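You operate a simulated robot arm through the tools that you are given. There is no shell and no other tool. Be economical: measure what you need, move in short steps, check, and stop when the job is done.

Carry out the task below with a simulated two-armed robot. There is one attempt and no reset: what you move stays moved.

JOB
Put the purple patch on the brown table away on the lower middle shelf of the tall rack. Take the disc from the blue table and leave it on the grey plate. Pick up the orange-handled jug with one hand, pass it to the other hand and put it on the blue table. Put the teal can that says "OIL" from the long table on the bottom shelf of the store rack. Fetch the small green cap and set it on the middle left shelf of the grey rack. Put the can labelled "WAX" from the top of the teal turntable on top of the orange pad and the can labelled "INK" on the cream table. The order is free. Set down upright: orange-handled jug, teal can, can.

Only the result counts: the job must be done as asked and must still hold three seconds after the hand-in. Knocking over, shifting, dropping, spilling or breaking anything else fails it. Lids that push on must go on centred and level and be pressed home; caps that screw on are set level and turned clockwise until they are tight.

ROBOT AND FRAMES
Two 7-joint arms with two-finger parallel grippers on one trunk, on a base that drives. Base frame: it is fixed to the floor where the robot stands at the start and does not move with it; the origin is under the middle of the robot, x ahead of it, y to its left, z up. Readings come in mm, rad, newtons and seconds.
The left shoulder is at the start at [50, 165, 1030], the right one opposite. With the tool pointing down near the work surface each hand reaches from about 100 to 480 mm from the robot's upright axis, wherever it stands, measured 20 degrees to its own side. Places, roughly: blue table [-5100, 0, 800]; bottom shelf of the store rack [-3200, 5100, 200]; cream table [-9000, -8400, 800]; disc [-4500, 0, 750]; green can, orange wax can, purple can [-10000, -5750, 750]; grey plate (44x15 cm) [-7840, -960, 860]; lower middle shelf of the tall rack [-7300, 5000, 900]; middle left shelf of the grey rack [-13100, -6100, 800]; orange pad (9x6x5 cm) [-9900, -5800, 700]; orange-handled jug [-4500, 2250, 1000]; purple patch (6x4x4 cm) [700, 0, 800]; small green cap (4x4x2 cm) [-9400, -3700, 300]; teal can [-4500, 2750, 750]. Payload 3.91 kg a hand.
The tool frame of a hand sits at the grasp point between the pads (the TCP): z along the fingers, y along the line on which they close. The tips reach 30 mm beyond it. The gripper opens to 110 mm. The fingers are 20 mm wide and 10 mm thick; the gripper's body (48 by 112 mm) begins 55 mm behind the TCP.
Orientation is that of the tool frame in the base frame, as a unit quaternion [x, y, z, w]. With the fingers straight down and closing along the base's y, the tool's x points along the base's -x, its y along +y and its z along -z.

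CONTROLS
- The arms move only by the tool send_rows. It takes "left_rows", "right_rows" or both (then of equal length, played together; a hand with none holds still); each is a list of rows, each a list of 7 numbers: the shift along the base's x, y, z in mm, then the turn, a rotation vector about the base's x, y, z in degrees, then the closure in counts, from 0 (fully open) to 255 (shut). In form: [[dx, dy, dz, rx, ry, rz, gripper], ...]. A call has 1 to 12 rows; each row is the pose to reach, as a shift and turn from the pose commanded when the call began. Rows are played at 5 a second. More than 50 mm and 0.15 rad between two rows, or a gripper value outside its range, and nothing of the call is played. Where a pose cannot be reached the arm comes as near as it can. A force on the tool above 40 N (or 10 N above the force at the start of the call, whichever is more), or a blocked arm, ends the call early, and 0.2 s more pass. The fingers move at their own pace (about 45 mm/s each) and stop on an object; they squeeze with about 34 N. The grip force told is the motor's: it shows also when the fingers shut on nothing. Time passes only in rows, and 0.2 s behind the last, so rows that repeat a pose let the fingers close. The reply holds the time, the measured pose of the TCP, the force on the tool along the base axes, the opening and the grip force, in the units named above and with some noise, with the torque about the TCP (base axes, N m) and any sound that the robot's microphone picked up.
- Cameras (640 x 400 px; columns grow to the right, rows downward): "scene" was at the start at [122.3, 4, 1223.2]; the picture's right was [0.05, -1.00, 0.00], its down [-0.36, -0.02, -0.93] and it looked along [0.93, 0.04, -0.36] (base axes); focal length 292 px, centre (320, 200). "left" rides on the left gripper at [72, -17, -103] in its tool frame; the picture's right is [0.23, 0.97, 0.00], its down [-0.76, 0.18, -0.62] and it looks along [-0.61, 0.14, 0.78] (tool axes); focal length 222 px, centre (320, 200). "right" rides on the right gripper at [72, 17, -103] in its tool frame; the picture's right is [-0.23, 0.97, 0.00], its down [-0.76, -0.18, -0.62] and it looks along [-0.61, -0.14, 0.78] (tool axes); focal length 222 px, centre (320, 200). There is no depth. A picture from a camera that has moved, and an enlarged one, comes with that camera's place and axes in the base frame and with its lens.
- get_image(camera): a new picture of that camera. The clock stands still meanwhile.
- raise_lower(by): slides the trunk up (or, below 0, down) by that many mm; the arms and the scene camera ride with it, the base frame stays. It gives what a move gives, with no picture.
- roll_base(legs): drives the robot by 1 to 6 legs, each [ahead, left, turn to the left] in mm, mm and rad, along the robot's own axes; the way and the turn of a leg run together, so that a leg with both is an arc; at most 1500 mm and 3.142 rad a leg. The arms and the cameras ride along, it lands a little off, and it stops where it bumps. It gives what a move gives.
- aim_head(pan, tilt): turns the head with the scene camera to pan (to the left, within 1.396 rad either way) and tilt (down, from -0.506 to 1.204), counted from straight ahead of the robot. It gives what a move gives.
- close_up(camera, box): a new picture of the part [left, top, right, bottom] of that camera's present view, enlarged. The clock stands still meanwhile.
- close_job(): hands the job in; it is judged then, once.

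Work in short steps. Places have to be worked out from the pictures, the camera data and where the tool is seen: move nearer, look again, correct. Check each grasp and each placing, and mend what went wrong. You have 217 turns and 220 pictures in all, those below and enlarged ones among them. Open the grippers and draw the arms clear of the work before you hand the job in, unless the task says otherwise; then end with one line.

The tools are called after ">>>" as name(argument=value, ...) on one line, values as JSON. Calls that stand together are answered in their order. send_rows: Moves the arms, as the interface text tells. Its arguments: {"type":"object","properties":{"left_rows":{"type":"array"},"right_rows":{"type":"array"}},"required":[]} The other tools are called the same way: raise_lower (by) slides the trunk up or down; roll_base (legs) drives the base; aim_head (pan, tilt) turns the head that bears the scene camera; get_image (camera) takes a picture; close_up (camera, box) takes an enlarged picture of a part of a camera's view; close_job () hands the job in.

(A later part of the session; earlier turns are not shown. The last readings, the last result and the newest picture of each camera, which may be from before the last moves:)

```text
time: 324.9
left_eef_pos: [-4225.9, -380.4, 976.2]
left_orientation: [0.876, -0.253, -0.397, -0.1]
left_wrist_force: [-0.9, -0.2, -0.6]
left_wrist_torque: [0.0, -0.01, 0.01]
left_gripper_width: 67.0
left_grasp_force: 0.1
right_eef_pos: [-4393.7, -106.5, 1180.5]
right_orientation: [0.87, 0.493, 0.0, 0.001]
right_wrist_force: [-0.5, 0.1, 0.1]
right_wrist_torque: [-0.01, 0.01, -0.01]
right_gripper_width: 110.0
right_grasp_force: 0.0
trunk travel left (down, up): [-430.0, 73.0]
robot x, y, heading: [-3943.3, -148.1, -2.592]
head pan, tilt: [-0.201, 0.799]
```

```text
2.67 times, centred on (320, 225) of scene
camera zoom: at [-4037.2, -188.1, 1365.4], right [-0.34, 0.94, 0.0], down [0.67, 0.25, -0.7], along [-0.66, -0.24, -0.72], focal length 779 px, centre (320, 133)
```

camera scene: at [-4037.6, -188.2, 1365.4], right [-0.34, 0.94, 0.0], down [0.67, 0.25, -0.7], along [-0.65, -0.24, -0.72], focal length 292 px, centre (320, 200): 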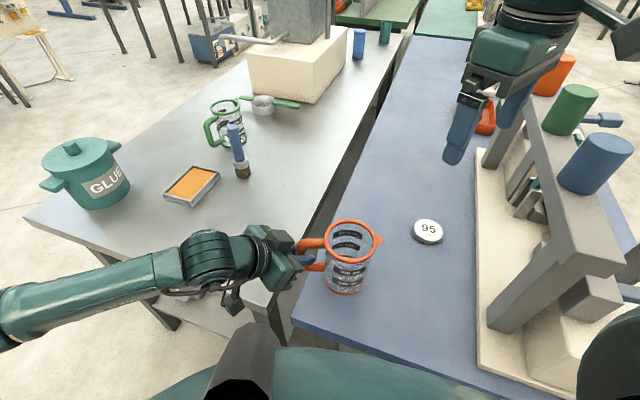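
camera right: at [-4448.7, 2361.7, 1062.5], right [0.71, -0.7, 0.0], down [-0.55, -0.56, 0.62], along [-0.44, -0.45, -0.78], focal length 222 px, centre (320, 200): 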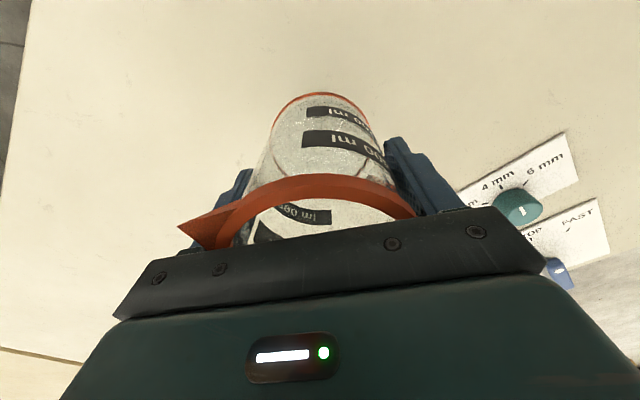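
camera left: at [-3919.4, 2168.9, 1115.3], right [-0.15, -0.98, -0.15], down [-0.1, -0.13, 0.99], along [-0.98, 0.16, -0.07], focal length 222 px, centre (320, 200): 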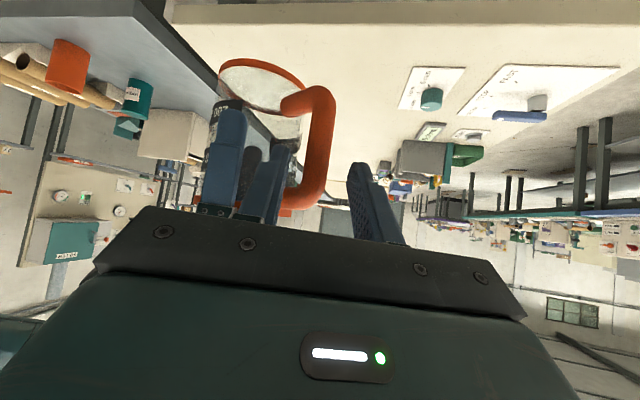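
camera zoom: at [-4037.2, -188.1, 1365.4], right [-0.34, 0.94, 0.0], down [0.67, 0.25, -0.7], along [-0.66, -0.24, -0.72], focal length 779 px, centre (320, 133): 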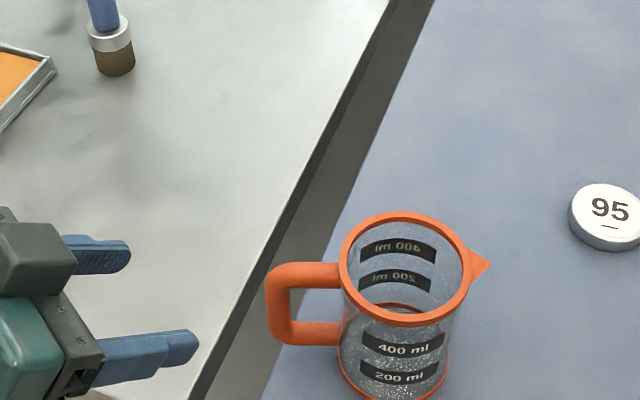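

The jug stands upright on the blue table. I raise the left arm out of the way, then bring the base a little nearer for the right hand to fetch the disc.

>>> send_rows(left_rows=[[15, -10, 40, 0, 0, 0, 0], [30, -20, 80, 0, 0, 0, 0], [45, -30, 120, 0, 0, 0, 0], [60, -30, 160, 0, 0, 0, 0]])

>>> roll_base(legs=[[36, -30, 0]])

>>> send_rows(right_rows=[[-5, 2, -10, 0, 0, -7, 40], [-10, 4, -20, 0, 0, -14, 40], [-15, 6, -30, 0, 0, -21, 40], [-20, 8, -40, 0, 0, -28, 40], [-25, 10, -50, 0, 0, -35, 40], [-30, 12, -60, 0, 0, -42, 40], [-35, 14, -70, 0, 0, -49, 40], [-40, 14, -80, 0, 0, -56, 40]])

>>> get_image(camera="scene")

>>> get_image(camera="right")

```text
time: 325.9
left_eef_pos: [-4169.9, -411.2, 1137.3]
left_orientation: [0.876, -0.253, -0.398, -0.1]
left_wrist_force: [0.2, -0.6, 0.0]
left_wrist_torque: [0.01, -0.02, 0.01]
left_gripper_width: 109.7
left_grasp_force: 0.1
left hand out of reach, approached as far as the arm can: row 4
right_eef_pos: [-4394.5, -106.4, 1179.3]
right_orientation: [0.87, 0.493, 0.0, 0.001]
right_wrist_force: [-0.4, 0.7, 0.0]
right_wrist_torque: [0.02, -0.01, -0.01]
right_gripper_width: 109.9
right_grasp_force: 0.2
trunk travel left (down, up): [-430.0, 73.0]
robot x, y, heading: [-3935.9, -146.1, -2.59]
head pan, tilt: [-0.201, 0.799]
```

```text
time: 326.8
left_eef_pos: [-4217.0, -404.5, 1136.2]
left_orientation: [0.877, -0.253, -0.397, -0.1]
left_wrist_force: [-0.6, -0.1, 0.2]
left_wrist_torque: [0.02, 0.0, 0.03]
left_gripper_width: 109.8
left_grasp_force: 0.1
right_eef_pos: [-4441.4, -100.1, 1179.5]
right_orientation: [0.87, 0.493, 0.0, -0.001]
right_wrist_force: [-0.1, -0.6, 0.2]
right_wrist_torque: [-0.01, -0.02, 0.01]
right_gripper_width: 109.9
right_grasp_force: 0.0
trunk travel left (down, up): [-430.0, 73.0]
robot x, y, heading: [-3983.4, -135.9, -2.592]
head pan, tilt: [-0.201, 0.799]
```

```text
time: 328.6
left_eef_pos: [-4215.4, -404.6, 1135.5]
left_orientation: [0.876, -0.252, -0.398, -0.1]
left_wrist_force: [0.4, 0.1, 0.1]
left_wrist_torque: [-0.01, 0.01, 0.02]
left_gripper_width: 110.0
left_grasp_force: 0.0
right_eef_pos: [-4482.5, -86.1, 1100.1]
right_orientation: [1.0, 0.027, 0.0, 0.001]
right_wrist_force: [0.6, -0.2, -0.2]
right_wrist_torque: [0.03, -0.02, -0.04]
right_gripper_width: 92.8
right_grasp_force: 0.1
trunk travel left (down, up): [-430.0, 73.0]
robot x, y, heading: [-3985.3, -140.7, -2.595]
head pan, tilt: [-0.201, 0.799]
```

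```text
114 pictures are left
camera scene: at [-4083.6, -181.3, 1365.4], right [-0.34, 0.94, 0.0], down [0.67, 0.25, -0.7], along [-0.65, -0.24, -0.72], focal length 292 px, centre (320, 200)
```

scene: 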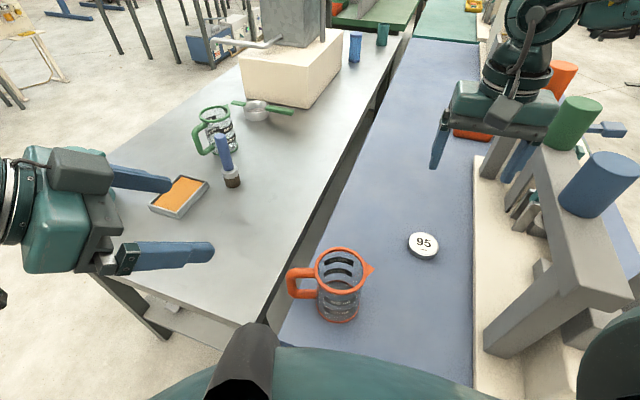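

```text
113 pictures are left
camera right: at [-4409.1, -97.9, 1203.8], right [-0.18, -0.98, 0.0], down [-0.77, 0.14, 0.62], along [-0.61, 0.11, -0.78], focal length 222 px, centre (320, 200)
```

right: 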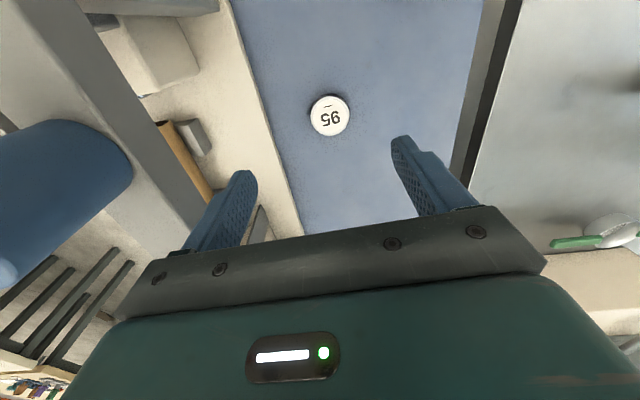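

Tool-down with the right arm would bring its forearm onto the press cylinders. Better: take the disc with the left hand from the east, robot turned the other way. First I raise and retract the right arm, back off, and turn.

>>> send_rows(right_rows=[[0, 0, 40, 0, 0, 0, 0], [0, 0, 80, 0, 0, 7, 0], [15, -10, 120, 0, 0, 14, 0], [40, -20, 140, 0, 0, 21, 0], [70, -25, 140, 0, 0, 28, 0], [100, -25, 140, 0, 0, 30, 0]])

>>> roll_base(legs=[[-330, 0, 0], [0, 0, -0.94]])

>>> send_rows(left_rows=[[0, 0, 0, 0, 0, 8, 40], [0, 0, 0, 0, 0, 16, 40], [0, 0, 0, 0, 0, 24, 40], [0, 0, 0, 0, 0, 32, 40], [0, 0, 0, 0, 0, 40, 40], [0, 0, 0, 0, 0, 48, 40], [0, 0, 0, 0, 0, 56, 40], [0, 0, 0, 0, 0, 64, 40], [0, 0, 0, 0, 0, 72, 40], [0, 0, 0, 0, 0, 80, 40], [0, 0, 0, 0, 0, 87, 40]])

>>> aim_head(pan=0.4, tilt=0.7)

>>> get_image(camera="scene")

```text
time: 330.0
left_eef_pos: [-4217.5, -405.1, 1135.6]
left_orientation: [0.876, -0.253, -0.398, -0.1]
left_wrist_force: [-0.3, 0.2, -0.9]
left_wrist_torque: [-0.01, 0.01, 0.03]
left_gripper_width: 109.9
left_grasp_force: 0.0
right_eef_pos: [-4378.1, -111.9, 1238.8]
right_orientation: [0.958, 0.286, -0.001, -0.001]
right_wrist_force: [0.1, -0.2, 0.1]
right_wrist_torque: [-0.01, 0.03, 0.04]
right_gripper_width: 109.7
right_grasp_force: 0.1
trunk travel left (down, up): [-430.0, 73.0]
robot x, y, heading: [-3983.2, -136.2, -2.588]
head pan, tilt: [-0.201, 0.799]
```

```text
time: 334.6
left_eef_pos: [-4058.0, 67.6, 1137.0]
left_orientation: [0.666, -0.623, -0.31, -0.269]
left_wrist_force: [-0.4, 0.3, 0.2]
left_wrist_torque: [-0.02, -0.04, -0.02]
left_gripper_width: 110.0
left_grasp_force: 0.0
right_eef_pos: [-3916.5, 370.9, 1238.7]
right_orientation: [0.984, -0.18, 0.0, 0.0]
right_wrist_force: [0.3, 0.1, 0.1]
right_wrist_torque: [0.02, 0.02, 0.0]
right_gripper_width: 109.7
right_grasp_force: 0.0
trunk travel left (down, up): [-430.0, 73.0]
robot x, y, heading: [-3704.4, 29.6, 2.748]
head pan, tilt: [-0.201, 0.799]
```

```text
time: 337.0
left_eef_pos: [-4058.1, 68.6, 1136.9]
left_orientation: [0.912, 0.007, -0.41, 0.017]
left_wrist_force: [-0.3, 0.4, -0.4]
left_wrist_torque: [0.03, -0.02, -0.01]
left_gripper_width: 92.9
left_grasp_force: 0.0
left hand out of reach, approached as far as the arm can: row 1, 2, 3, 4, 5, 6, 7, 8, 9
right_eef_pos: [-3918.1, 369.2, 1239.2]
right_orientation: [0.983, -0.181, 0.0, 0.001]
right_wrist_force: [0.5, -0.1, 0.0]
right_wrist_torque: [-0.02, 0.02, -0.02]
right_gripper_width: 110.0
right_grasp_force: 0.1
trunk travel left (down, up): [-430.0, 73.0]
robot x, y, heading: [-3704.1, 31.8, 2.754]
head pan, tilt: [-0.201, 0.799]
```

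```text
time: 338.0
left_eef_pos: [-4058.9, 66.4, 1136.5]
left_orientation: [0.912, 0.006, -0.41, 0.016]
left_wrist_force: [-0.8, 1.3, -0.1]
left_wrist_torque: [-0.03, 0.02, 0.03]
left_gripper_width: 92.7
left_grasp_force: 0.0
right_eef_pos: [-3915.4, 369.4, 1239.5]
right_orientation: [0.983, -0.181, 0.0, 0.0]
right_wrist_force: [1.0, -0.1, 1.2]
right_wrist_torque: [-0.01, -0.02, 0.01]
right_gripper_width: 110.0
right_grasp_force: 0.0
trunk travel left (down, up): [-430.0, 73.0]
robot x, y, heading: [-3706.8, 33.5, 2.75]
head pan, tilt: [0.4, 0.7]
```

```text
112 pictures are left
camera scene: at [-3816.9, 44.7, 1373.6], right [-0.01, 1.0, 0.0], down [0.64, 0.0, -0.76], along [-0.76, 0.0, -0.64], focal length 292 px, centre (320, 200)
```

scene: 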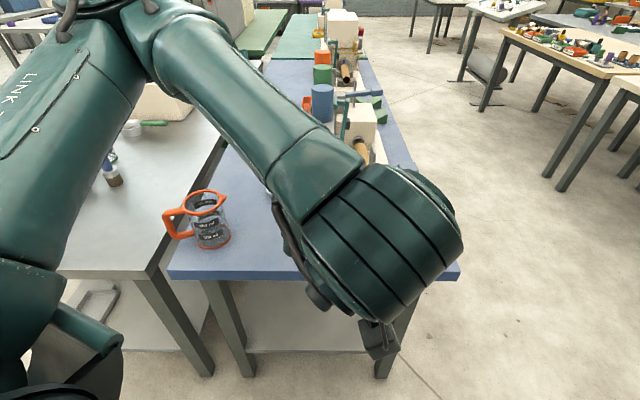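

The left arm now has a high-elbow posture, which suits clearing the jug and press. I shift the hand to y≈-100 first, then roll the base in.

>>> send_rows(left_rows=[[0, -40, 10, 0, -3, 0, 40], [0, -80, 10, 0, -6, 0, 40], [0, -120, 10, 0, -9, 0, 40], [0, -160, 10, 0, -12, 0, 40]])

>>> roll_base(legs=[[245, 78, 0]])

>>> get_image(camera="scene")

>>> get_image(camera="left")

```text
time: 339.0
left_eef_pos: [-4104.2, -59.0, 1186.1]
left_orientation: [0.95, 0.004, -0.311, 0.016]
left_wrist_force: [-0.9, 0.3, 0.1]
left_wrist_torque: [0.01, 0.01, -0.01]
left_gripper_width: 92.7
left_grasp_force: 0.1
left hand out of reach, approached as far as the arm can: row 1, 2, 3, 4
right_eef_pos: [-3916.2, 369.3, 1239.3]
right_orientation: [0.983, -0.182, 0.0, -0.001]
right_wrist_force: [-0.2, -0.3, -0.2]
right_wrist_torque: [0.05, 0.0, 0.01]
right_gripper_width: 109.9
right_grasp_force: 0.2
trunk travel left (down, up): [-430.0, 73.0]
robot x, y, heading: [-3705.8, 35.3, 2.749]
head pan, tilt: [0.4, 0.7]
```

```text
time: 340.9
left_eef_pos: [-4367.6, -29.6, 1185.8]
left_orientation: [0.95, 0.002, -0.31, 0.017]
left_wrist_force: [-1.0, 0.0, -0.2]
left_wrist_torque: [0.0, -0.01, 0.04]
left_gripper_width: 92.9
left_grasp_force: 0.0
right_eef_pos: [-4179.5, 397.5, 1239.6]
right_orientation: [0.983, -0.184, 0.001, 0.0]
right_wrist_force: [-0.2, -0.8, 0.1]
right_wrist_torque: [0.02, 0.02, 0.02]
right_gripper_width: 109.8
right_grasp_force: 0.1
trunk travel left (down, up): [-430.0, 73.0]
robot x, y, heading: [-3967.4, 60.3, 2.742]
head pan, tilt: [0.4, 0.7]
```

```text
111 pictures are left
camera scene: at [-4080.6, 71.9, 1373.6], right [0.0, 1.0, 0.0], down [0.64, 0.0, -0.76], along [-0.76, 0.0, -0.64], focal length 292 px, centre (320, 200)
```

scene: 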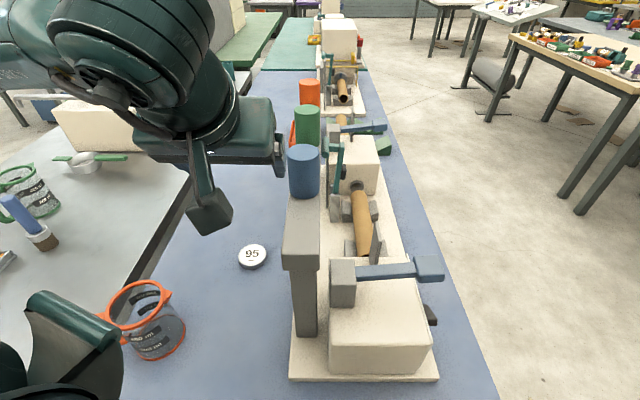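

```text
110 pictures are left
camera left: at [-4248.5, -11.2, 1226.7], right [0.2, -0.97, -0.1], down [-0.24, -0.15, 0.96], along [-0.95, -0.17, -0.27], focal length 222 px, centre (320, 200)
```

left: 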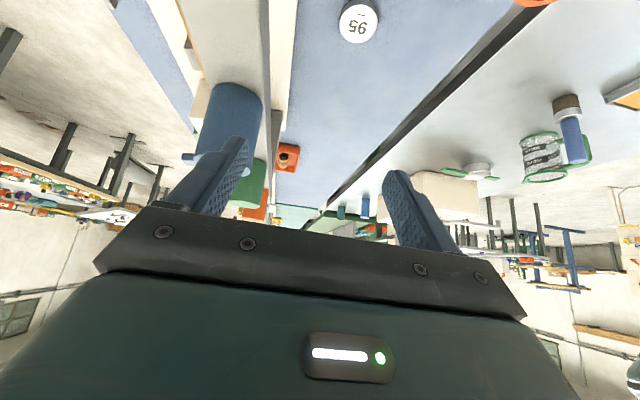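

The disc is at (-4540, -97) from both cameras; the arch's south face is at y≈17, the jug's north side at y≈-190. I move to 100 mm short of the disc along the tool axis.

>>> send_rows(left_rows=[[0, -33, -20, 0, 0, 0, 40], [-5, -67, -50, 0, 0, 0, 40], [-20, -67, -92, 0, 0, 0, 40], [-38, -67, -136, 0, 0, 0, 40], [-57, -67, -180, 0, 0, 0, 40], [-76, -67, -224, 0, 0, 0, 40], [-94, -67, -267, 0, 0, 0, 40]])

>>> get_image(camera="left")

>>> get_image(camera="scene")

```text
time: 342.5
left_eef_pos: [-4463.6, -96.4, 917.5]
left_orientation: [0.95, 0.002, -0.312, 0.017]
left_wrist_force: [0.3, 0.4, 1.4]
left_wrist_torque: [0.03, -0.03, 0.0]
left_gripper_width: 92.7
left_grasp_force: 0.1
left hand out of reach, approached as far as the arm can: row 1, 2, 3, 4, 5
right_eef_pos: [-4178.4, 397.8, 1241.0]
right_orientation: [0.983, -0.184, 0.0, 0.001]
right_wrist_force: [-0.6, 0.0, -0.2]
right_wrist_torque: [0.01, 0.0, 0.03]
right_gripper_width: 110.0
right_grasp_force: 0.1
trunk travel left (down, up): [-430.0, 73.0]
robot x, y, heading: [-3968.1, 63.3, 2.751]
head pan, tilt: [0.4, 0.7]
```

```text
109 pictures are left
camera left: at [-4343.9, -78.7, 957.6], right [0.2, -0.97, -0.1], down [-0.24, -0.15, 0.96], along [-0.95, -0.17, -0.27], focal length 222 px, centre (320, 200)
```

left: 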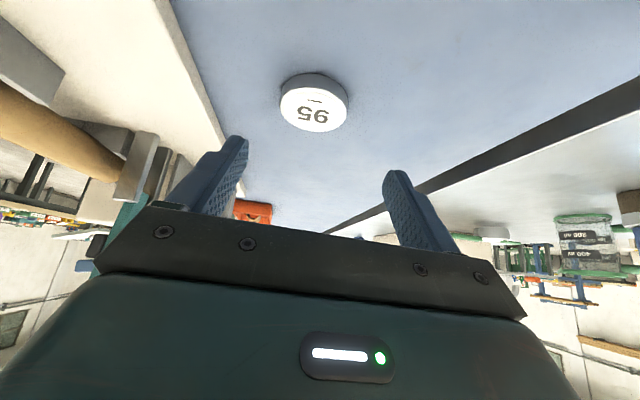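

```text
108 pictures are left
camera scene: at [-4080.4, 71.8, 1373.6], right [0.0, 1.0, 0.0], down [0.64, 0.0, -0.76], along [-0.76, 0.0, -0.64], focal length 292 px, centre (320, 200)
```

scene: 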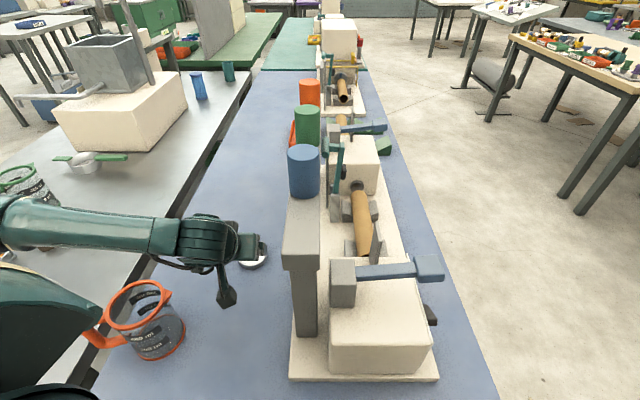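

The disc is centred between the fingers. I descend along the tool axis, with small steps near the table to feel it.

>>> send_rows(left_rows=[[-15, 0, -25, 0, 0, 0, 40], [-30, 0, -50, 0, 0, 0, 40], [-45, 0, -75, 0, 0, 0, 40], [-55, 0, -86, 0, 0, 0, 40], [-57, 0, -91, 0, 0, 0, 40], [-59, 0, -95, 0, 0, 0, 40], [-59, 0, -99, 0, 0, 0, 40], [-59, 0, -103, 0, 0, 0, 40]])

>>> get_image(camera="left")

```text
time: 344.0
left_eef_pos: [-4517.4, -92.6, 831.9]
left_orientation: [0.949, 0.003, -0.315, 0.012]
left_wrist_force: [17.3, -5.4, 22.1]
left_wrist_torque: [0.9, -0.31, -0.83]
left_gripper_width: 89.2
left_grasp_force: 0.1
right_eef_pos: [-4174.9, 396.7, 1239.8]
right_orientation: [0.983, -0.183, -0.002, 0.0]
right_wrist_force: [-0.2, 0.2, -0.7]
right_wrist_torque: [0.02, 0.03, -0.02]
right_gripper_width: 110.1
right_grasp_force: 0.1
trunk travel left (down, up): [-430.0, 73.0]
robot x, y, heading: [-3968.2, 60.7, 2.747]
head pan, tilt: [0.4, 0.7]
stopped in row 7 (left hand): the force on the tool passed its limit at 44 N (the readings are from after the stop); the commanded pose is now the measured one
```

```text
107 pictures are left
camera left: at [-4397.9, -76.0, 870.0], right [0.19, -0.97, -0.12], down [-0.24, -0.16, 0.96], along [-0.95, -0.16, -0.26], focal length 222 px, centre (320, 200)
```

left: 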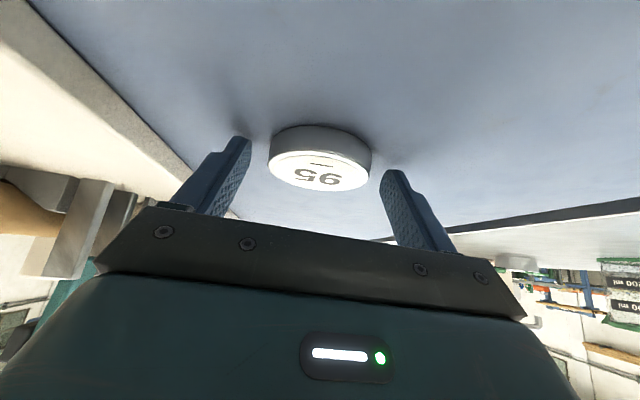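

Fingertips touched the table (z≈801). The disc centre is ≈(-4522, -95), so I raise 3 mm, draw back 12 mm and close.

>>> send_rows(left_rows=[[0, 0, 3, 0, 0, 0, 40], [6, -2, 3, 0, 0, 0, 40], [12, -3, 3, 0, 0, 0, 60], [12, -3, 3, 0, 0, 0, 120], [12, -3, 3, 0, 0, 0, 200], [12, -3, 3, 0, 0, 0, 255], [12, -3, 3, 0, 0, 0, 255]])

>>> get_image(camera="left")

```text
time: 345.6
left_eef_pos: [-4506.6, -95.8, 831.3]
left_orientation: [0.95, 0.002, -0.313, 0.014]
left_wrist_force: [3.2, 2.8, 8.5]
left_wrist_torque: [0.5, 0.02, -0.12]
left_gripper_width: 65.5
left_grasp_force: 33.7
right_eef_pos: [-4176.4, 398.1, 1240.5]
right_orientation: [0.983, -0.183, -0.001, 0.0]
right_wrist_force: [0.5, 0.3, 0.1]
right_wrist_torque: [0.02, 0.03, -0.01]
right_gripper_width: 110.0
right_grasp_force: 0.1
trunk travel left (down, up): [-430.0, 73.0]
robot x, y, heading: [-3967.1, 62.0, 2.748]
head pan, tilt: [0.4, 0.7]
```

```text
106 pictures are left
camera left: at [-4387.4, -78.6, 870.4], right [0.19, -0.97, -0.11], down [-0.24, -0.16, 0.96], along [-0.95, -0.16, -0.26], focal length 222 px, centre (320, 200)
```

left: 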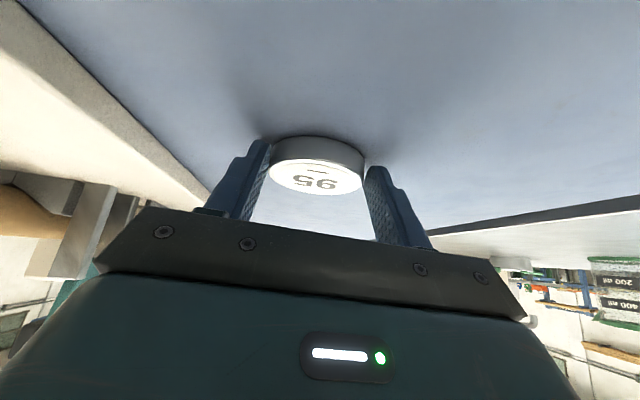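

The disc is held (65.5 mm). I lift it straight up and then back the base away.

>>> send_rows(left_rows=[[0, 0, 20, 0, 0, 0, 255], [0, 0, 60, 0, 0, 0, 255], [5, 0, 100, 0, 0, 0, 255], [15, 0, 140, 0, 0, 0, 255], [25, 0, 180, 0, 0, 0, 255], [35, 0, 220, 0, 0, 0, 255], [40, 0, 250, 0, 0, 0, 255]])

>>> get_image(camera="scene")

```text
time: 347.2
left_eef_pos: [-4468.8, -95.6, 1081.5]
left_orientation: [0.95, 0.003, -0.312, 0.015]
left_wrist_force: [0.4, 0.5, -1.0]
left_wrist_torque: [0.05, -0.06, -0.02]
left_gripper_width: 64.8
left_grasp_force: 33.9
right_eef_pos: [-4177.9, 397.9, 1238.9]
right_orientation: [0.983, -0.183, 0.0, 0.0]
right_wrist_force: [-0.9, -1.4, 0.1]
right_wrist_torque: [-0.01, 0.01, 0.0]
right_gripper_width: 109.9
right_grasp_force: 0.0
trunk travel left (down, up): [-430.0, 73.0]
robot x, y, heading: [-3966.5, 62.5, 2.743]
head pan, tilt: [0.4, 0.7]
```

```text
105 pictures are left
camera scene: at [-4079.6, 71.8, 1373.6], right [0.0, 1.0, 0.0], down [0.64, 0.0, -0.76], along [-0.76, 0.0, -0.64], focal length 292 px, centre (320, 200)
```

scene: 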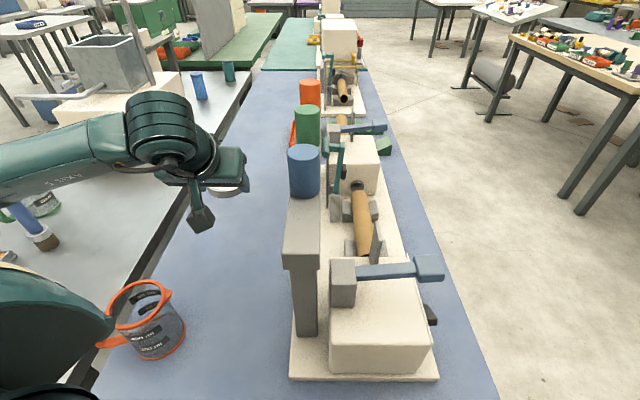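

I back off, go round the north side of the blue table into the aisle at y≈1040 and head west.

>>> roll_base(legs=[[-300, 0, 0], [0, 0, -1.172], [1090, 0, 0], [0, 0, 1.571], [1400, 0, 0]])

>>> aim_head(pan=0.0, tilt=0.35)

>>> get_image(camera="scene")

>>> aim_head(pan=0.6, tilt=0.35)

>>> get_image(camera="scene")

```text
time: 367.7
left_eef_pos: [-5463.0, 634.9, 1080.0]
left_orientation: [0.927, 0.209, -0.301, 0.081]
left_wrist_force: [0.7, 0.1, -1.0]
left_wrist_torque: [0.01, -0.05, 0.06]
left_gripper_width: 63.3
left_grasp_force: 33.0
right_eef_pos: [-5409.6, 1206.5, 1239.2]
right_orientation: [0.999, 0.035, 0.001, 0.0]
right_wrist_force: [0.2, -0.5, -0.5]
right_wrist_torque: [0.01, 0.04, 0.02]
right_gripper_width: 109.9
right_grasp_force: 0.1
trunk travel left (down, up): [-430.0, 73.0]
robot x, y, heading: [-5077.0, 988.9, -3.099]
head pan, tilt: [0.4, 0.7]
```

```text
time: 368.6
left_eef_pos: [-5464.3, 635.6, 1080.8]
left_orientation: [0.927, 0.209, -0.302, 0.081]
left_wrist_force: [0.1, 0.1, -1.4]
left_wrist_torque: [0.01, -0.01, 0.0]
left_gripper_width: 63.2
left_grasp_force: 34.5
right_eef_pos: [-5409.6, 1205.2, 1239.6]
right_orientation: [0.999, 0.036, 0.0, 0.0]
right_wrist_force: [0.1, 1.6, -0.2]
right_wrist_torque: [-0.02, 0.01, 0.01]
right_gripper_width: 109.9
right_grasp_force: 0.0
trunk travel left (down, up): [-430.0, 73.0]
robot x, y, heading: [-5076.8, 986.8, -3.102]
head pan, tilt: [0.0, 0.351]
```

```text
104 pictures are left
camera scene: at [-5198.6, 984.5, 1405.0], right [-0.04, 1.0, 0.0], down [0.34, 0.02, -0.94], along [-0.94, -0.04, -0.34], focal length 292 px, centre (320, 200)
```

scene: 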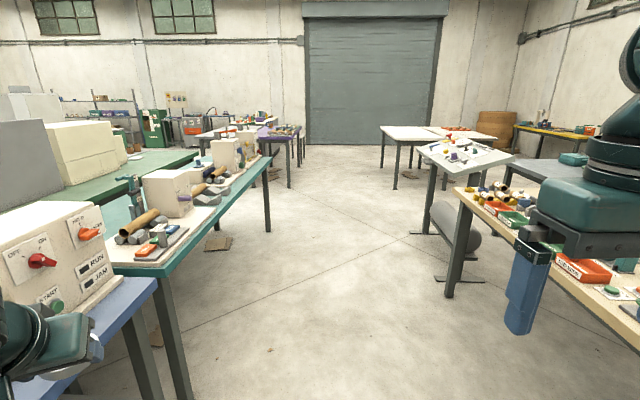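

```text
time: 369.6
left_eef_pos: [-5462.9, 635.6, 1080.2]
left_orientation: [0.927, 0.209, -0.302, 0.081]
left_wrist_force: [-0.1, -0.4, -1.3]
left_wrist_torque: [0.0, -0.04, 0.0]
left_gripper_width: 62.8
left_grasp_force: 34.0
right_eef_pos: [-5410.3, 1206.6, 1239.9]
right_orientation: [0.999, 0.036, 0.0, 0.0]
right_wrist_force: [0.0, -0.6, -0.3]
right_wrist_torque: [0.02, 0.0, 0.01]
right_gripper_width: 110.1
right_grasp_force: 0.0
trunk travel left (down, up): [-430.0, 73.0]
robot x, y, heading: [-5076.1, 992.6, -3.099]
head pan, tilt: [0.6, 0.351]
```

```text
103 pictures are left
camera scene: at [-5180.1, 932.8, 1405.0], right [-0.6, 0.8, 0.0], down [0.28, 0.21, -0.94], along [-0.75, -0.56, -0.34], focal length 292 px, centre (320, 200)
```

scene: 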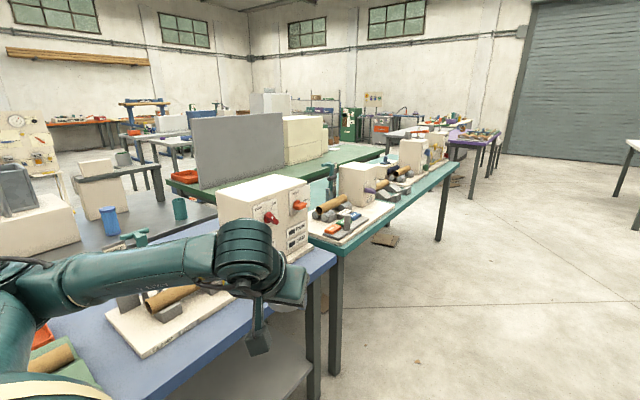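

The measured width is slowly shrinking (65.5→62.8), so the disc may be creeping. I check it, and move right away from the machines.

>>> get_image(camera="left")

>>> roll_base(legs=[[0, -100, 0]])

```text
102 pictures are left
camera left: at [-5363.5, 702.0, 1120.8], right [0.59, -0.8, -0.11], down [-0.15, -0.24, 0.96], along [-0.79, -0.55, -0.27], focal length 222 px, centre (320, 200)
```

left: 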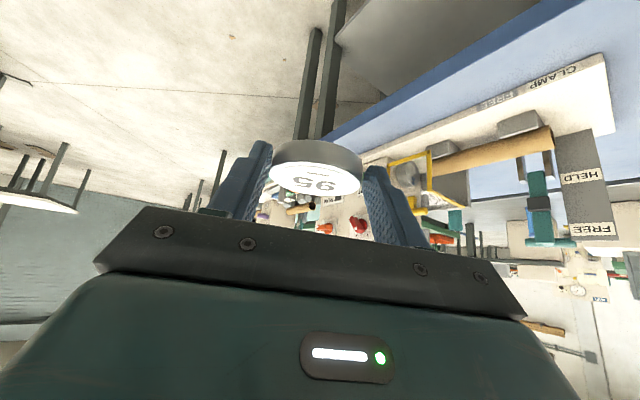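

```text
time: 371.1
left_eef_pos: [-5467.7, 734.4, 1082.3]
left_orientation: [0.926, 0.209, -0.302, 0.082]
left_wrist_force: [-1.0, 0.0, -0.5]
left_wrist_torque: [0.01, -0.04, 0.0]
left_gripper_width: 62.8
left_grasp_force: 33.9
right_eef_pos: [-5413.3, 1304.1, 1239.8]
right_orientation: [0.999, 0.035, 0.0, 0.0]
right_wrist_force: [0.4, 0.8, 0.2]
right_wrist_torque: [-0.01, -0.02, 0.0]
right_gripper_width: 110.3
right_grasp_force: 0.0
trunk travel left (down, up): [-430.0, 73.0]
robot x, y, heading: [-5081.1, 1085.3, -3.098]
head pan, tilt: [0.6, 0.351]
```

I zoom on the disc in the left fingers to see how it sits.

>>> close_up(camera="left", box=[220, 110, 420, 235])

```text
3.20 times, centred on (320, 172) of left
camera zoom: at [-5368.2, 801.1, 1120.9], right [0.59, -0.8, -0.11], down [-0.15, -0.24, 0.96], along [-0.79, -0.55, -0.26], focal length 711 px, centre (320, 288)
```

zoom: 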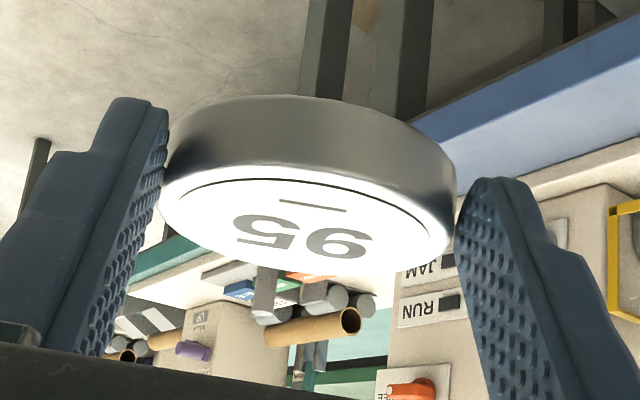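

The disc sits at the fingertips and is creeping only slowly. I continue promptly to the west end of the table row, about (-8000, 1050).

>>> roll_base(legs=[[0, 0, -0.043], [1450, 0, 0], [1450, 0, 0]])

>>> aim_head(pan=0.7, tilt=0.4)

>>> get_image(camera="scene")

>>> aim_head(pan=1.35, tilt=0.4)

>>> get_image(camera="scene")

```text
time: 385.6
left_eef_pos: [-8390.4, 730.9, 1081.5]
left_orientation: [0.931, 0.188, -0.304, 0.074]
left_wrist_force: [0.4, -0.2, -1.1]
left_wrist_torque: [-0.02, -0.03, 0.01]
left_gripper_width: 62.0
left_grasp_force: 33.8
right_eef_pos: [-8310.0, 1297.2, 1239.4]
right_orientation: [1.0, 0.013, 0.0, 0.0]
right_wrist_force: [0.3, -0.2, 0.5]
right_wrist_torque: [-0.02, 0.02, -0.03]
right_gripper_width: 110.1
right_grasp_force: 0.1
trunk travel left (down, up): [-430.0, 73.0]
robot x, y, heading: [-7987.6, 1067.1, 3.137]
head pan, tilt: [0.6, 0.351]
```

```text
time: 386.2
left_eef_pos: [-8390.8, 729.6, 1081.4]
left_orientation: [0.931, 0.188, -0.304, 0.075]
left_wrist_force: [0.2, -0.7, -1.8]
left_wrist_torque: [0.05, -0.02, -0.02]
left_gripper_width: 61.7
left_grasp_force: 33.8
right_eef_pos: [-8310.3, 1297.3, 1239.8]
right_orientation: [1.0, 0.013, 0.0, -0.001]
right_wrist_force: [0.3, 0.8, -0.7]
right_wrist_torque: [-0.02, 0.01, 0.03]
right_gripper_width: 110.1
right_grasp_force: 0.1
trunk travel left (down, up): [-430.0, 73.0]
robot x, y, heading: [-7988.3, 1069.8, 3.14]
head pan, tilt: [0.7, 0.4]
```

```text
100 pictures are left
camera scene: at [-8087.2, 1007.5, 1400.5], right [-0.64, 0.77, 0.0], down [0.3, 0.25, -0.92], along [-0.71, -0.59, -0.39], focal length 292 px, centre (320, 200)
```

scene: 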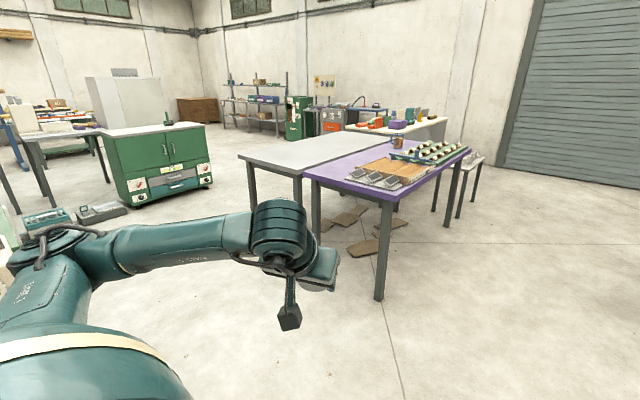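

```text
time: 387.2
left_eef_pos: [-8389.3, 731.0, 1081.7]
left_orientation: [0.931, 0.188, -0.304, 0.074]
left_wrist_force: [0.6, 0.5, -1.2]
left_wrist_torque: [0.02, -0.07, 0.02]
left_gripper_width: 61.8
left_grasp_force: 33.9
right_eef_pos: [-8310.5, 1297.3, 1238.9]
right_orientation: [1.0, 0.013, -0.001, 0.001]
right_wrist_force: [0.0, 0.8, -1.0]
right_wrist_torque: [0.0, 0.05, -0.04]
right_gripper_width: 110.0
right_grasp_force: 0.1
trunk travel left (down, up): [-430.0, 73.0]
robot x, y, heading: [-7983.4, 1064.6, 3.141]
head pan, tilt: [1.349, 0.4]
```

```text
99 pictures are left
camera scene: at [-8036.8, 976.7, 1400.5], right [-0.98, 0.22, 0.0], down [0.09, 0.38, -0.92], along [-0.2, -0.9, -0.39], focal length 292 px, centre (320, 200)
```

scene: 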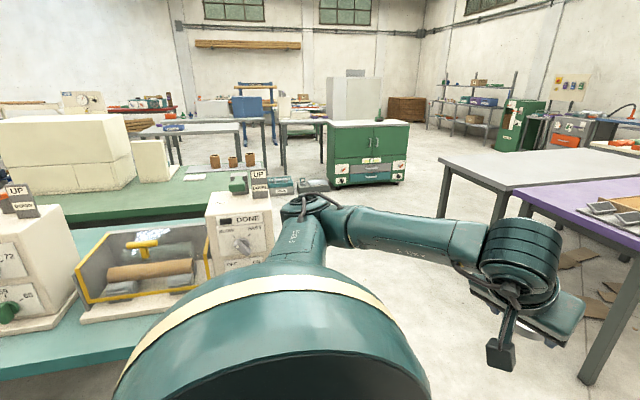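

By projection the grey plate should appear near (226, 166). I zoom there.

>>> close_up(camera="scene", box=[140, 110, 340, 235])

```text
3.20 times, centred on (240, 172) of scene
camera zoom: at [-8036.8, 976.7, 1400.5], right [-0.98, 0.22, 0.0], down [0.09, 0.38, -0.92], along [-0.2, -0.9, -0.39], focal length 935 px, centre (576, 288)
```

zoom: 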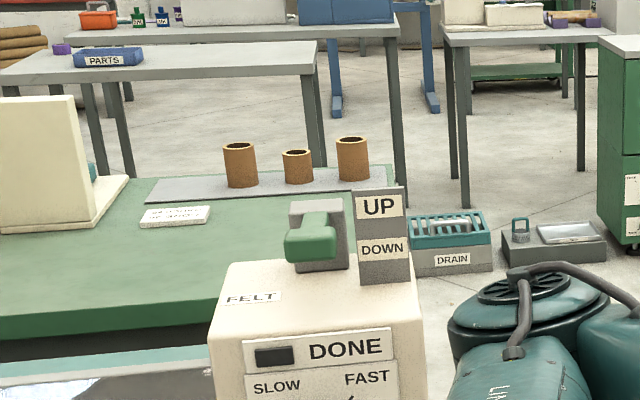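

The grey plate lies on the green table's south edge with three brown cups on it; its east end is free (≈x -7690). I drive round the west end of the table row to the south side.

>>> roll_base(legs=[[770, 0, 0], [0, 0, 1.571], [1350, 0, 0], [1350, 0, 0], [0, 0, 1.571], [1000, 0, 0]])

>>> aim_head(pan=0.9, tilt=0.5)

>>> get_image(camera="scene")

```text
time: 416.7
left_eef_pos: [-7361.6, -1247.5, 1082.4]
left_orientation: [-0.198, 0.929, 0.078, 0.303]
left_wrist_force: [-0.1, -0.4, -1.3]
left_wrist_torque: [-0.03, 0.03, 0.03]
left_gripper_width: 59.1
left_grasp_force: 33.6
right_eef_pos: [-7428.9, -1815.9, 1240.4]
right_orientation: [-0.023, 1.0, 0.0, 0.001]
right_wrist_force: [0.4, 0.1, 0.1]
right_wrist_torque: [0.01, 0.03, -0.02]
right_gripper_width: 110.3
right_grasp_force: 0.0
trunk travel left (down, up): [-430.0, 73.0]
robot x, y, heading: [-7762.0, -1593.5, 0.014]
head pan, tilt: [1.349, 0.4]
```

```text
time: 417.6
left_eef_pos: [-7361.7, -1248.6, 1080.8]
left_orientation: [-0.197, 0.929, 0.077, 0.303]
left_wrist_force: [-0.6, -0.8, -0.2]
left_wrist_torque: [-0.02, -0.01, -0.01]
left_gripper_width: 59.0
left_grasp_force: 34.2
right_eef_pos: [-7430.6, -1814.7, 1240.1]
right_orientation: [-0.023, 1.0, -0.001, 0.0]
right_wrist_force: [-0.6, -0.5, -0.8]
right_wrist_torque: [-0.03, -0.03, -0.02]
right_gripper_width: 110.0
right_grasp_force: 0.1
trunk travel left (down, up): [-430.0, 73.0]
robot x, y, heading: [-7756.4, -1592.6, 0.016]
head pan, tilt: [0.901, 0.499]
```

```text
97 pictures are left
camera scene: at [-7673.1, -1519.6, 1391.4], right [0.8, -0.61, 0.0], down [-0.29, -0.38, -0.88], along [0.53, 0.7, -0.48], focal length 292 px, centre (320, 200)
```

scene: 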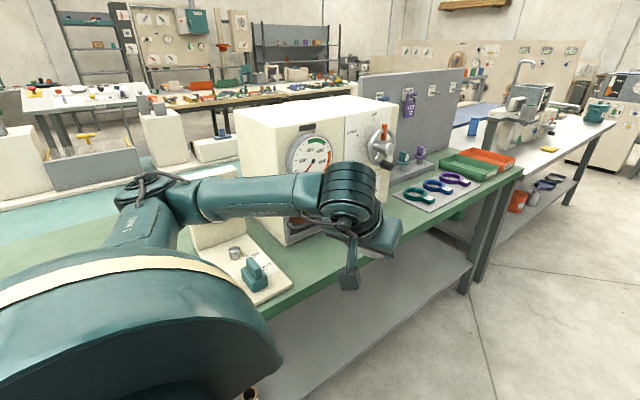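

I step back a little from the table and turn to face it.

>>> roll_base(legs=[[0, -120, 0], [0, 0, 1.556]])

>>> aim_head(pan=0.0, tilt=0.6)

>>> get_image(camera="scene")

>>> close_up(camera="left", box=[220, 110, 420, 235])

```text
time: 423.0
left_eef_pos: [-8090.9, -1304.3, 1080.8]
left_orientation: [0.79, -0.528, -0.267, -0.163]
left_wrist_force: [0.6, 0.6, -1.1]
left_wrist_torque: [-0.04, 0.0, 0.0]
left_gripper_width: 58.6
left_grasp_force: 34.7
right_eef_pos: [-7522.8, -1388.6, 1239.3]
right_orientation: [0.714, -0.7, 0.0, 0.0]
right_wrist_force: [0.1, -0.6, 0.2]
right_wrist_torque: [0.02, -0.04, 0.01]
right_gripper_width: 110.1
right_grasp_force: 0.1
trunk travel left (down, up): [-430.0, 73.0]
robot x, y, heading: [-7758.0, -1707.3, 1.562]
head pan, tilt: [0.901, 0.499]
```

```text
time: 424.2
left_eef_pos: [-8090.0, -1304.2, 1081.3]
left_orientation: [0.79, -0.527, -0.267, -0.163]
left_wrist_force: [0.5, 0.3, -1.8]
left_wrist_torque: [-0.05, -0.01, -0.01]
left_gripper_width: 58.2
left_grasp_force: 34.2
right_eef_pos: [-7523.5, -1388.3, 1240.2]
right_orientation: [0.714, -0.701, 0.001, -0.001]
right_wrist_force: [0.6, -0.2, 1.2]
right_wrist_torque: [0.02, 0.0, 0.01]
right_gripper_width: 110.0
right_grasp_force: 0.1
trunk travel left (down, up): [-430.0, 73.0]
robot x, y, heading: [-7757.2, -1709.9, 1.56]
head pan, tilt: [0.0, 0.6]
```

```text
96 pictures are left
camera scene: at [-7754.6, -1591.9, 1382.3], right [1.0, -0.01, 0.0], down [0.0, -0.56, -0.83], along [0.01, 0.83, -0.56], focal length 292 px, centre (320, 200)
```

scene: 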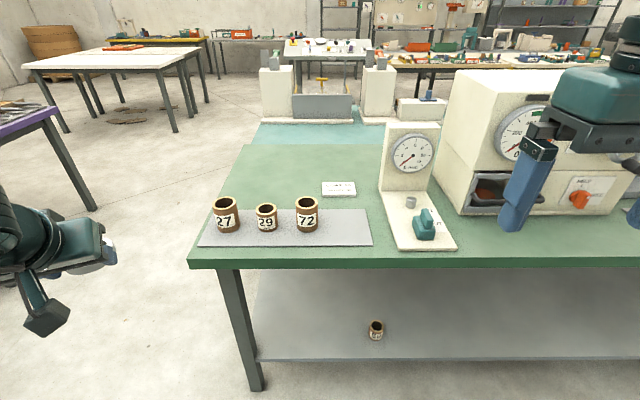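

```text
3.20 times, centred on (320, 172) of left
camera zoom: at [-8026.4, -1409.7, 1120.7], right [-0.83, -0.55, -0.11], down [-0.24, 0.16, 0.96], along [-0.51, 0.82, -0.27], focal length 711 px, centre (320, 288)
```

zoom: 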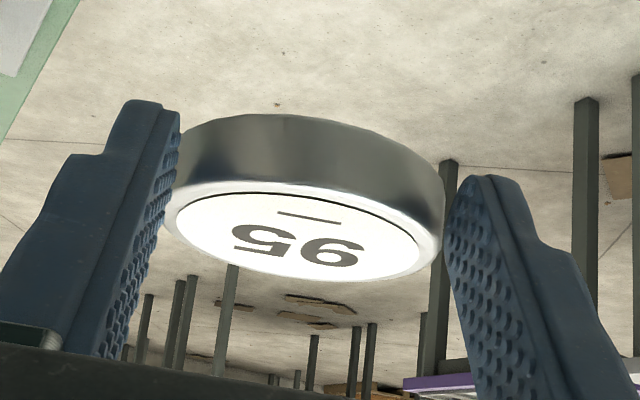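

The plate's right (east) part is free: target disc centre ≈(-7678, -965), plate z≈862. The disc sits ~38 mm ahead of the TCP and its bottom ~33 below. I bring the base in.

>>> roll_base(legs=[[225, -246, 0.01]])

>>> send_rows(left_rows=[[40, 0, 0, 0, 0, 0, 255], [80, 5, 0, 0, 0, 0, 255], [120, 15, 0, 0, 0, 0, 255], [160, 35, -10, 0, 0, 0, 255], [182, 70, -40, 0, 0, 0, 255], [182, 76, -80, 0, 0, 0, 255]])

>>> get_image(camera="scene")

>>> get_image(camera="left")

```text
time: 427.0
left_eef_pos: [-7844.4, -1086.5, 1080.6]
left_orientation: [0.791, -0.526, -0.267, -0.162]
left_wrist_force: [0.2, -0.1, -1.9]
left_wrist_torque: [-0.03, 0.02, -0.02]
left_gripper_width: 58.2
left_grasp_force: 33.9
right_eef_pos: [-7278.3, -1167.5, 1238.3]
right_orientation: [0.716, -0.698, -0.001, 0.0]
right_wrist_force: [-0.4, 0.0, -0.2]
right_wrist_torque: [0.0, -0.01, 0.0]
right_gripper_width: 110.3
right_grasp_force: 0.1
trunk travel left (down, up): [-430.0, 73.0]
robot x, y, heading: [-7509.6, -1489.9, 1.567]
head pan, tilt: [0.0, 0.6]
```

```text
refused: row 5 steps farther than a row can; nothing moved
```

```text
94 pictures are left
camera scene: at [-7508.2, -1373.2, 1382.2], right [1.0, 0.0, 0.0], down [0.0, -0.57, -0.82], along [0.0, 0.82, -0.57], focal length 292 px, centre (320, 200)
```

scene: 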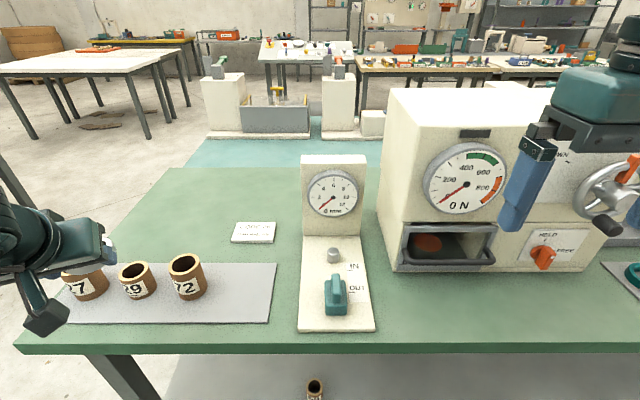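

```text
93 pictures are left
camera left: at [-7781.1, -1192.3, 1120.7], right [-0.83, -0.55, -0.11], down [-0.24, 0.16, 0.96], along [-0.51, 0.82, -0.27], focal length 222 px, centre (320, 200)
```

left: 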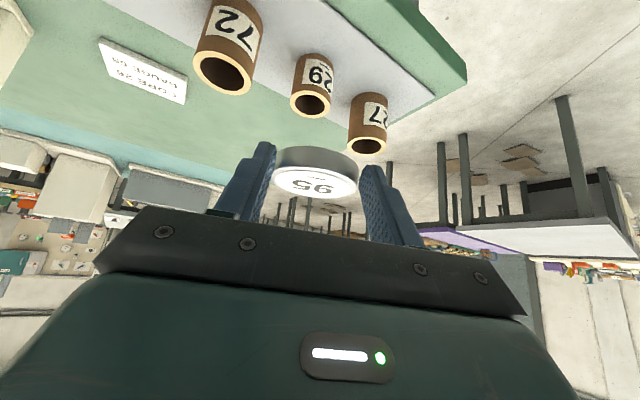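

A step was too long; plate position confirmed (free x -7749…-7608, y centre ≈-962). I repeat with finer steps.

>>> send_rows(left_rows=[[40, 0, 0, 0, 0, 0, 255], [80, 5, 0, 0, 0, 0, 255], [120, 15, 0, 0, 0, 0, 255], [155, 40, -10, 0, 0, 0, 255], [175, 65, -40, 0, 0, 0, 255], [183, 84, -80, 0, 0, 0, 255], [183, 88, -120, 0, 0, 0, 255], [183, 88, -150, 0, 0, 0, 255]])

>>> get_image(camera="left")

>>> get_image(camera="scene")

```text
time: 428.8
left_eef_pos: [-7660.5, -1001.2, 927.9]
left_orientation: [0.791, -0.526, -0.267, -0.163]
left_wrist_force: [-0.1, -0.2, -1.0]
left_wrist_torque: [-0.03, -0.03, 0.04]
left_gripper_width: 58.1
left_grasp_force: 34.1
right_eef_pos: [-7276.8, -1168.0, 1239.7]
right_orientation: [0.716, -0.698, 0.001, 0.0]
right_wrist_force: [-0.5, 0.0, -0.4]
right_wrist_torque: [-0.01, -0.04, 0.01]
right_gripper_width: 110.2
right_grasp_force: 0.0
trunk travel left (down, up): [-430.0, 73.0]
robot x, y, heading: [-7509.1, -1492.1, 1.568]
head pan, tilt: [0.0, 0.6]
```

```text
92 pictures are left
camera left: at [-7596.7, -1105.2, 968.4], right [-0.83, -0.55, -0.11], down [-0.24, 0.16, 0.96], along [-0.51, 0.82, -0.27], focal length 222 px, centre (320, 200)
```

left: 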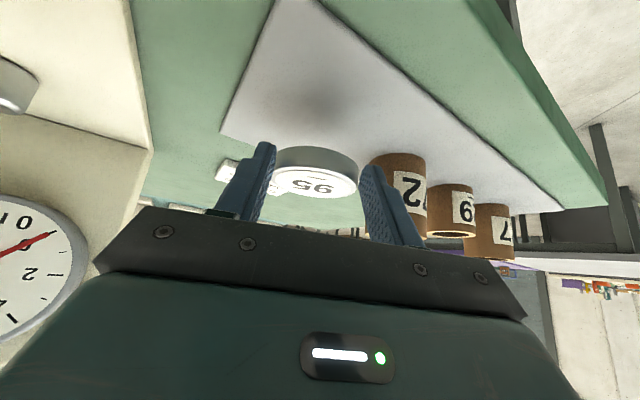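

```text
91 pictures are left
camera scene: at [-7508.4, -1373.3, 1382.3], right [1.0, 0.0, 0.0], down [0.0, -0.57, -0.82], along [0.0, 0.82, -0.57], focal length 292 px, centre (320, 200)
```

scene: 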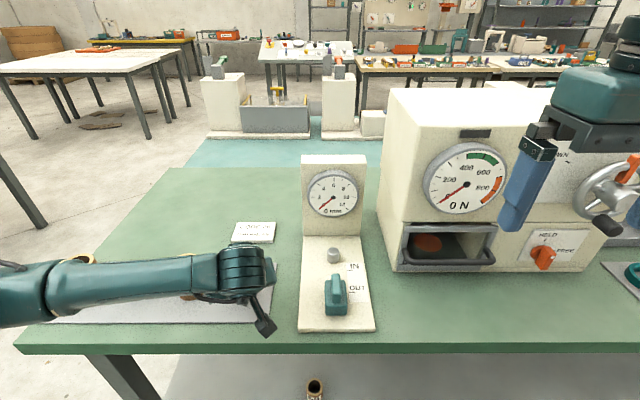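

The disc hovers over the free part of the plate and the cup is ~45 mm away. I lower gently to contact.

>>> send_rows(left_rows=[[0, 0, -12, 0, 0, 0, 255], [0, 0, -22, 0, 0, 0, 255], [0, 0, -27, 0, 0, 0, 255], [0, 0, -31, 0, 0, 0, 255], [0, 0, -35, 0, 0, 0, 255], [0, 0, -39, 0, 0, 0, 255], [0, 0, -43, 0, 0, 0, 255], [0, 0, -47, 0, 0, 0, 255]])

>>> get_image(camera="left")

```text
time: 430.6
left_eef_pos: [-7660.7, -1000.2, 886.5]
left_orientation: [0.79, -0.527, -0.267, -0.164]
left_wrist_force: [1.5, -3.8, 8.3]
left_wrist_torque: [-0.03, 0.0, -0.07]
left_gripper_width: 0.0
left_grasp_force: 33.9
right_eef_pos: [-7278.1, -1168.4, 1239.0]
right_orientation: [0.715, -0.699, -0.001, 0.0]
right_wrist_force: [0.0, -0.2, 0.5]
right_wrist_torque: [-0.01, 0.0, 0.0]
right_gripper_width: 110.0
right_grasp_force: 0.1
trunk travel left (down, up): [-430.0, 73.0]
robot x, y, heading: [-7508.0, -1490.9, 1.567]
head pan, tilt: [0.0, 0.6]
```

```text
90 pictures are left
camera left: at [-7597.3, -1105.2, 925.5], right [-0.83, -0.55, -0.11], down [-0.24, 0.16, 0.96], along [-0.51, 0.82, -0.26], focal length 222 px, centre (320, 200)
```

left: 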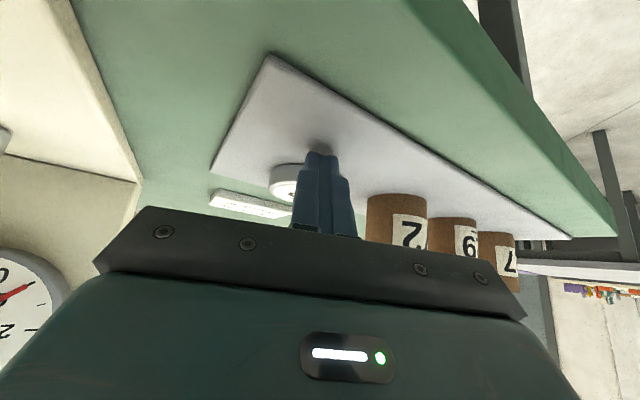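

On contact the disc slipped free; it seems to lie just beyond the fingers on the plate. I lift straight up and look.

>>> send_rows(left_rows=[[0, 0, 20, 0, 0, 0, 255], [0, 0, 60, 0, 0, 0, 255], [10, -30, 100, 0, 0, 0, 200], [20, -70, 120, 0, 0, 0, 120]])

>>> get_image(camera="left")

>>> close_up(camera="scene", box=[40, 200, 360, 400])

```text
refused: row 3 steps farther than a row can; nothing moved
```

```text
89 pictures are left
camera left: at [-7597.3, -1105.2, 925.5], right [-0.83, -0.55, -0.11], down [-0.24, 0.16, 0.96], along [-0.51, 0.82, -0.26], focal length 222 px, centre (320, 200)
```

left: 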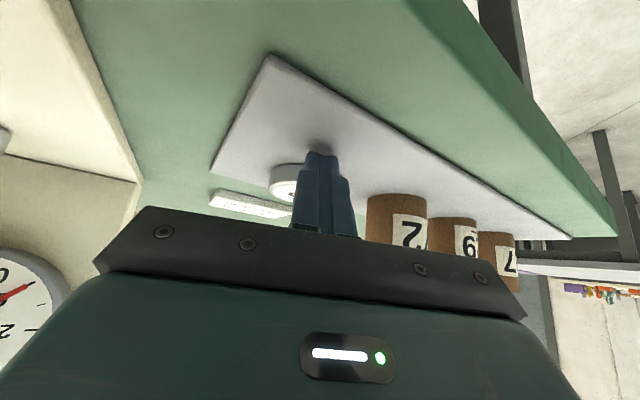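

```text
2.00 times, centred on (200, 300) of scene
camera zoom: at [-7507.8, -1374.6, 1382.6], right [1.0, 0.0, 0.0], down [0.0, -0.56, -0.83], along [0.0, 0.83, -0.56], focal length 584 px, centre (560, 0)
```

zoom: 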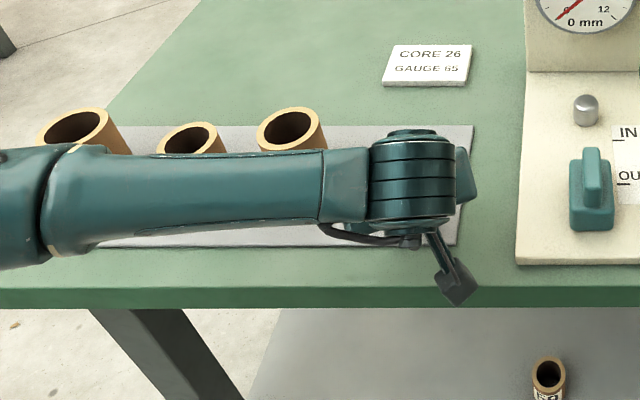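

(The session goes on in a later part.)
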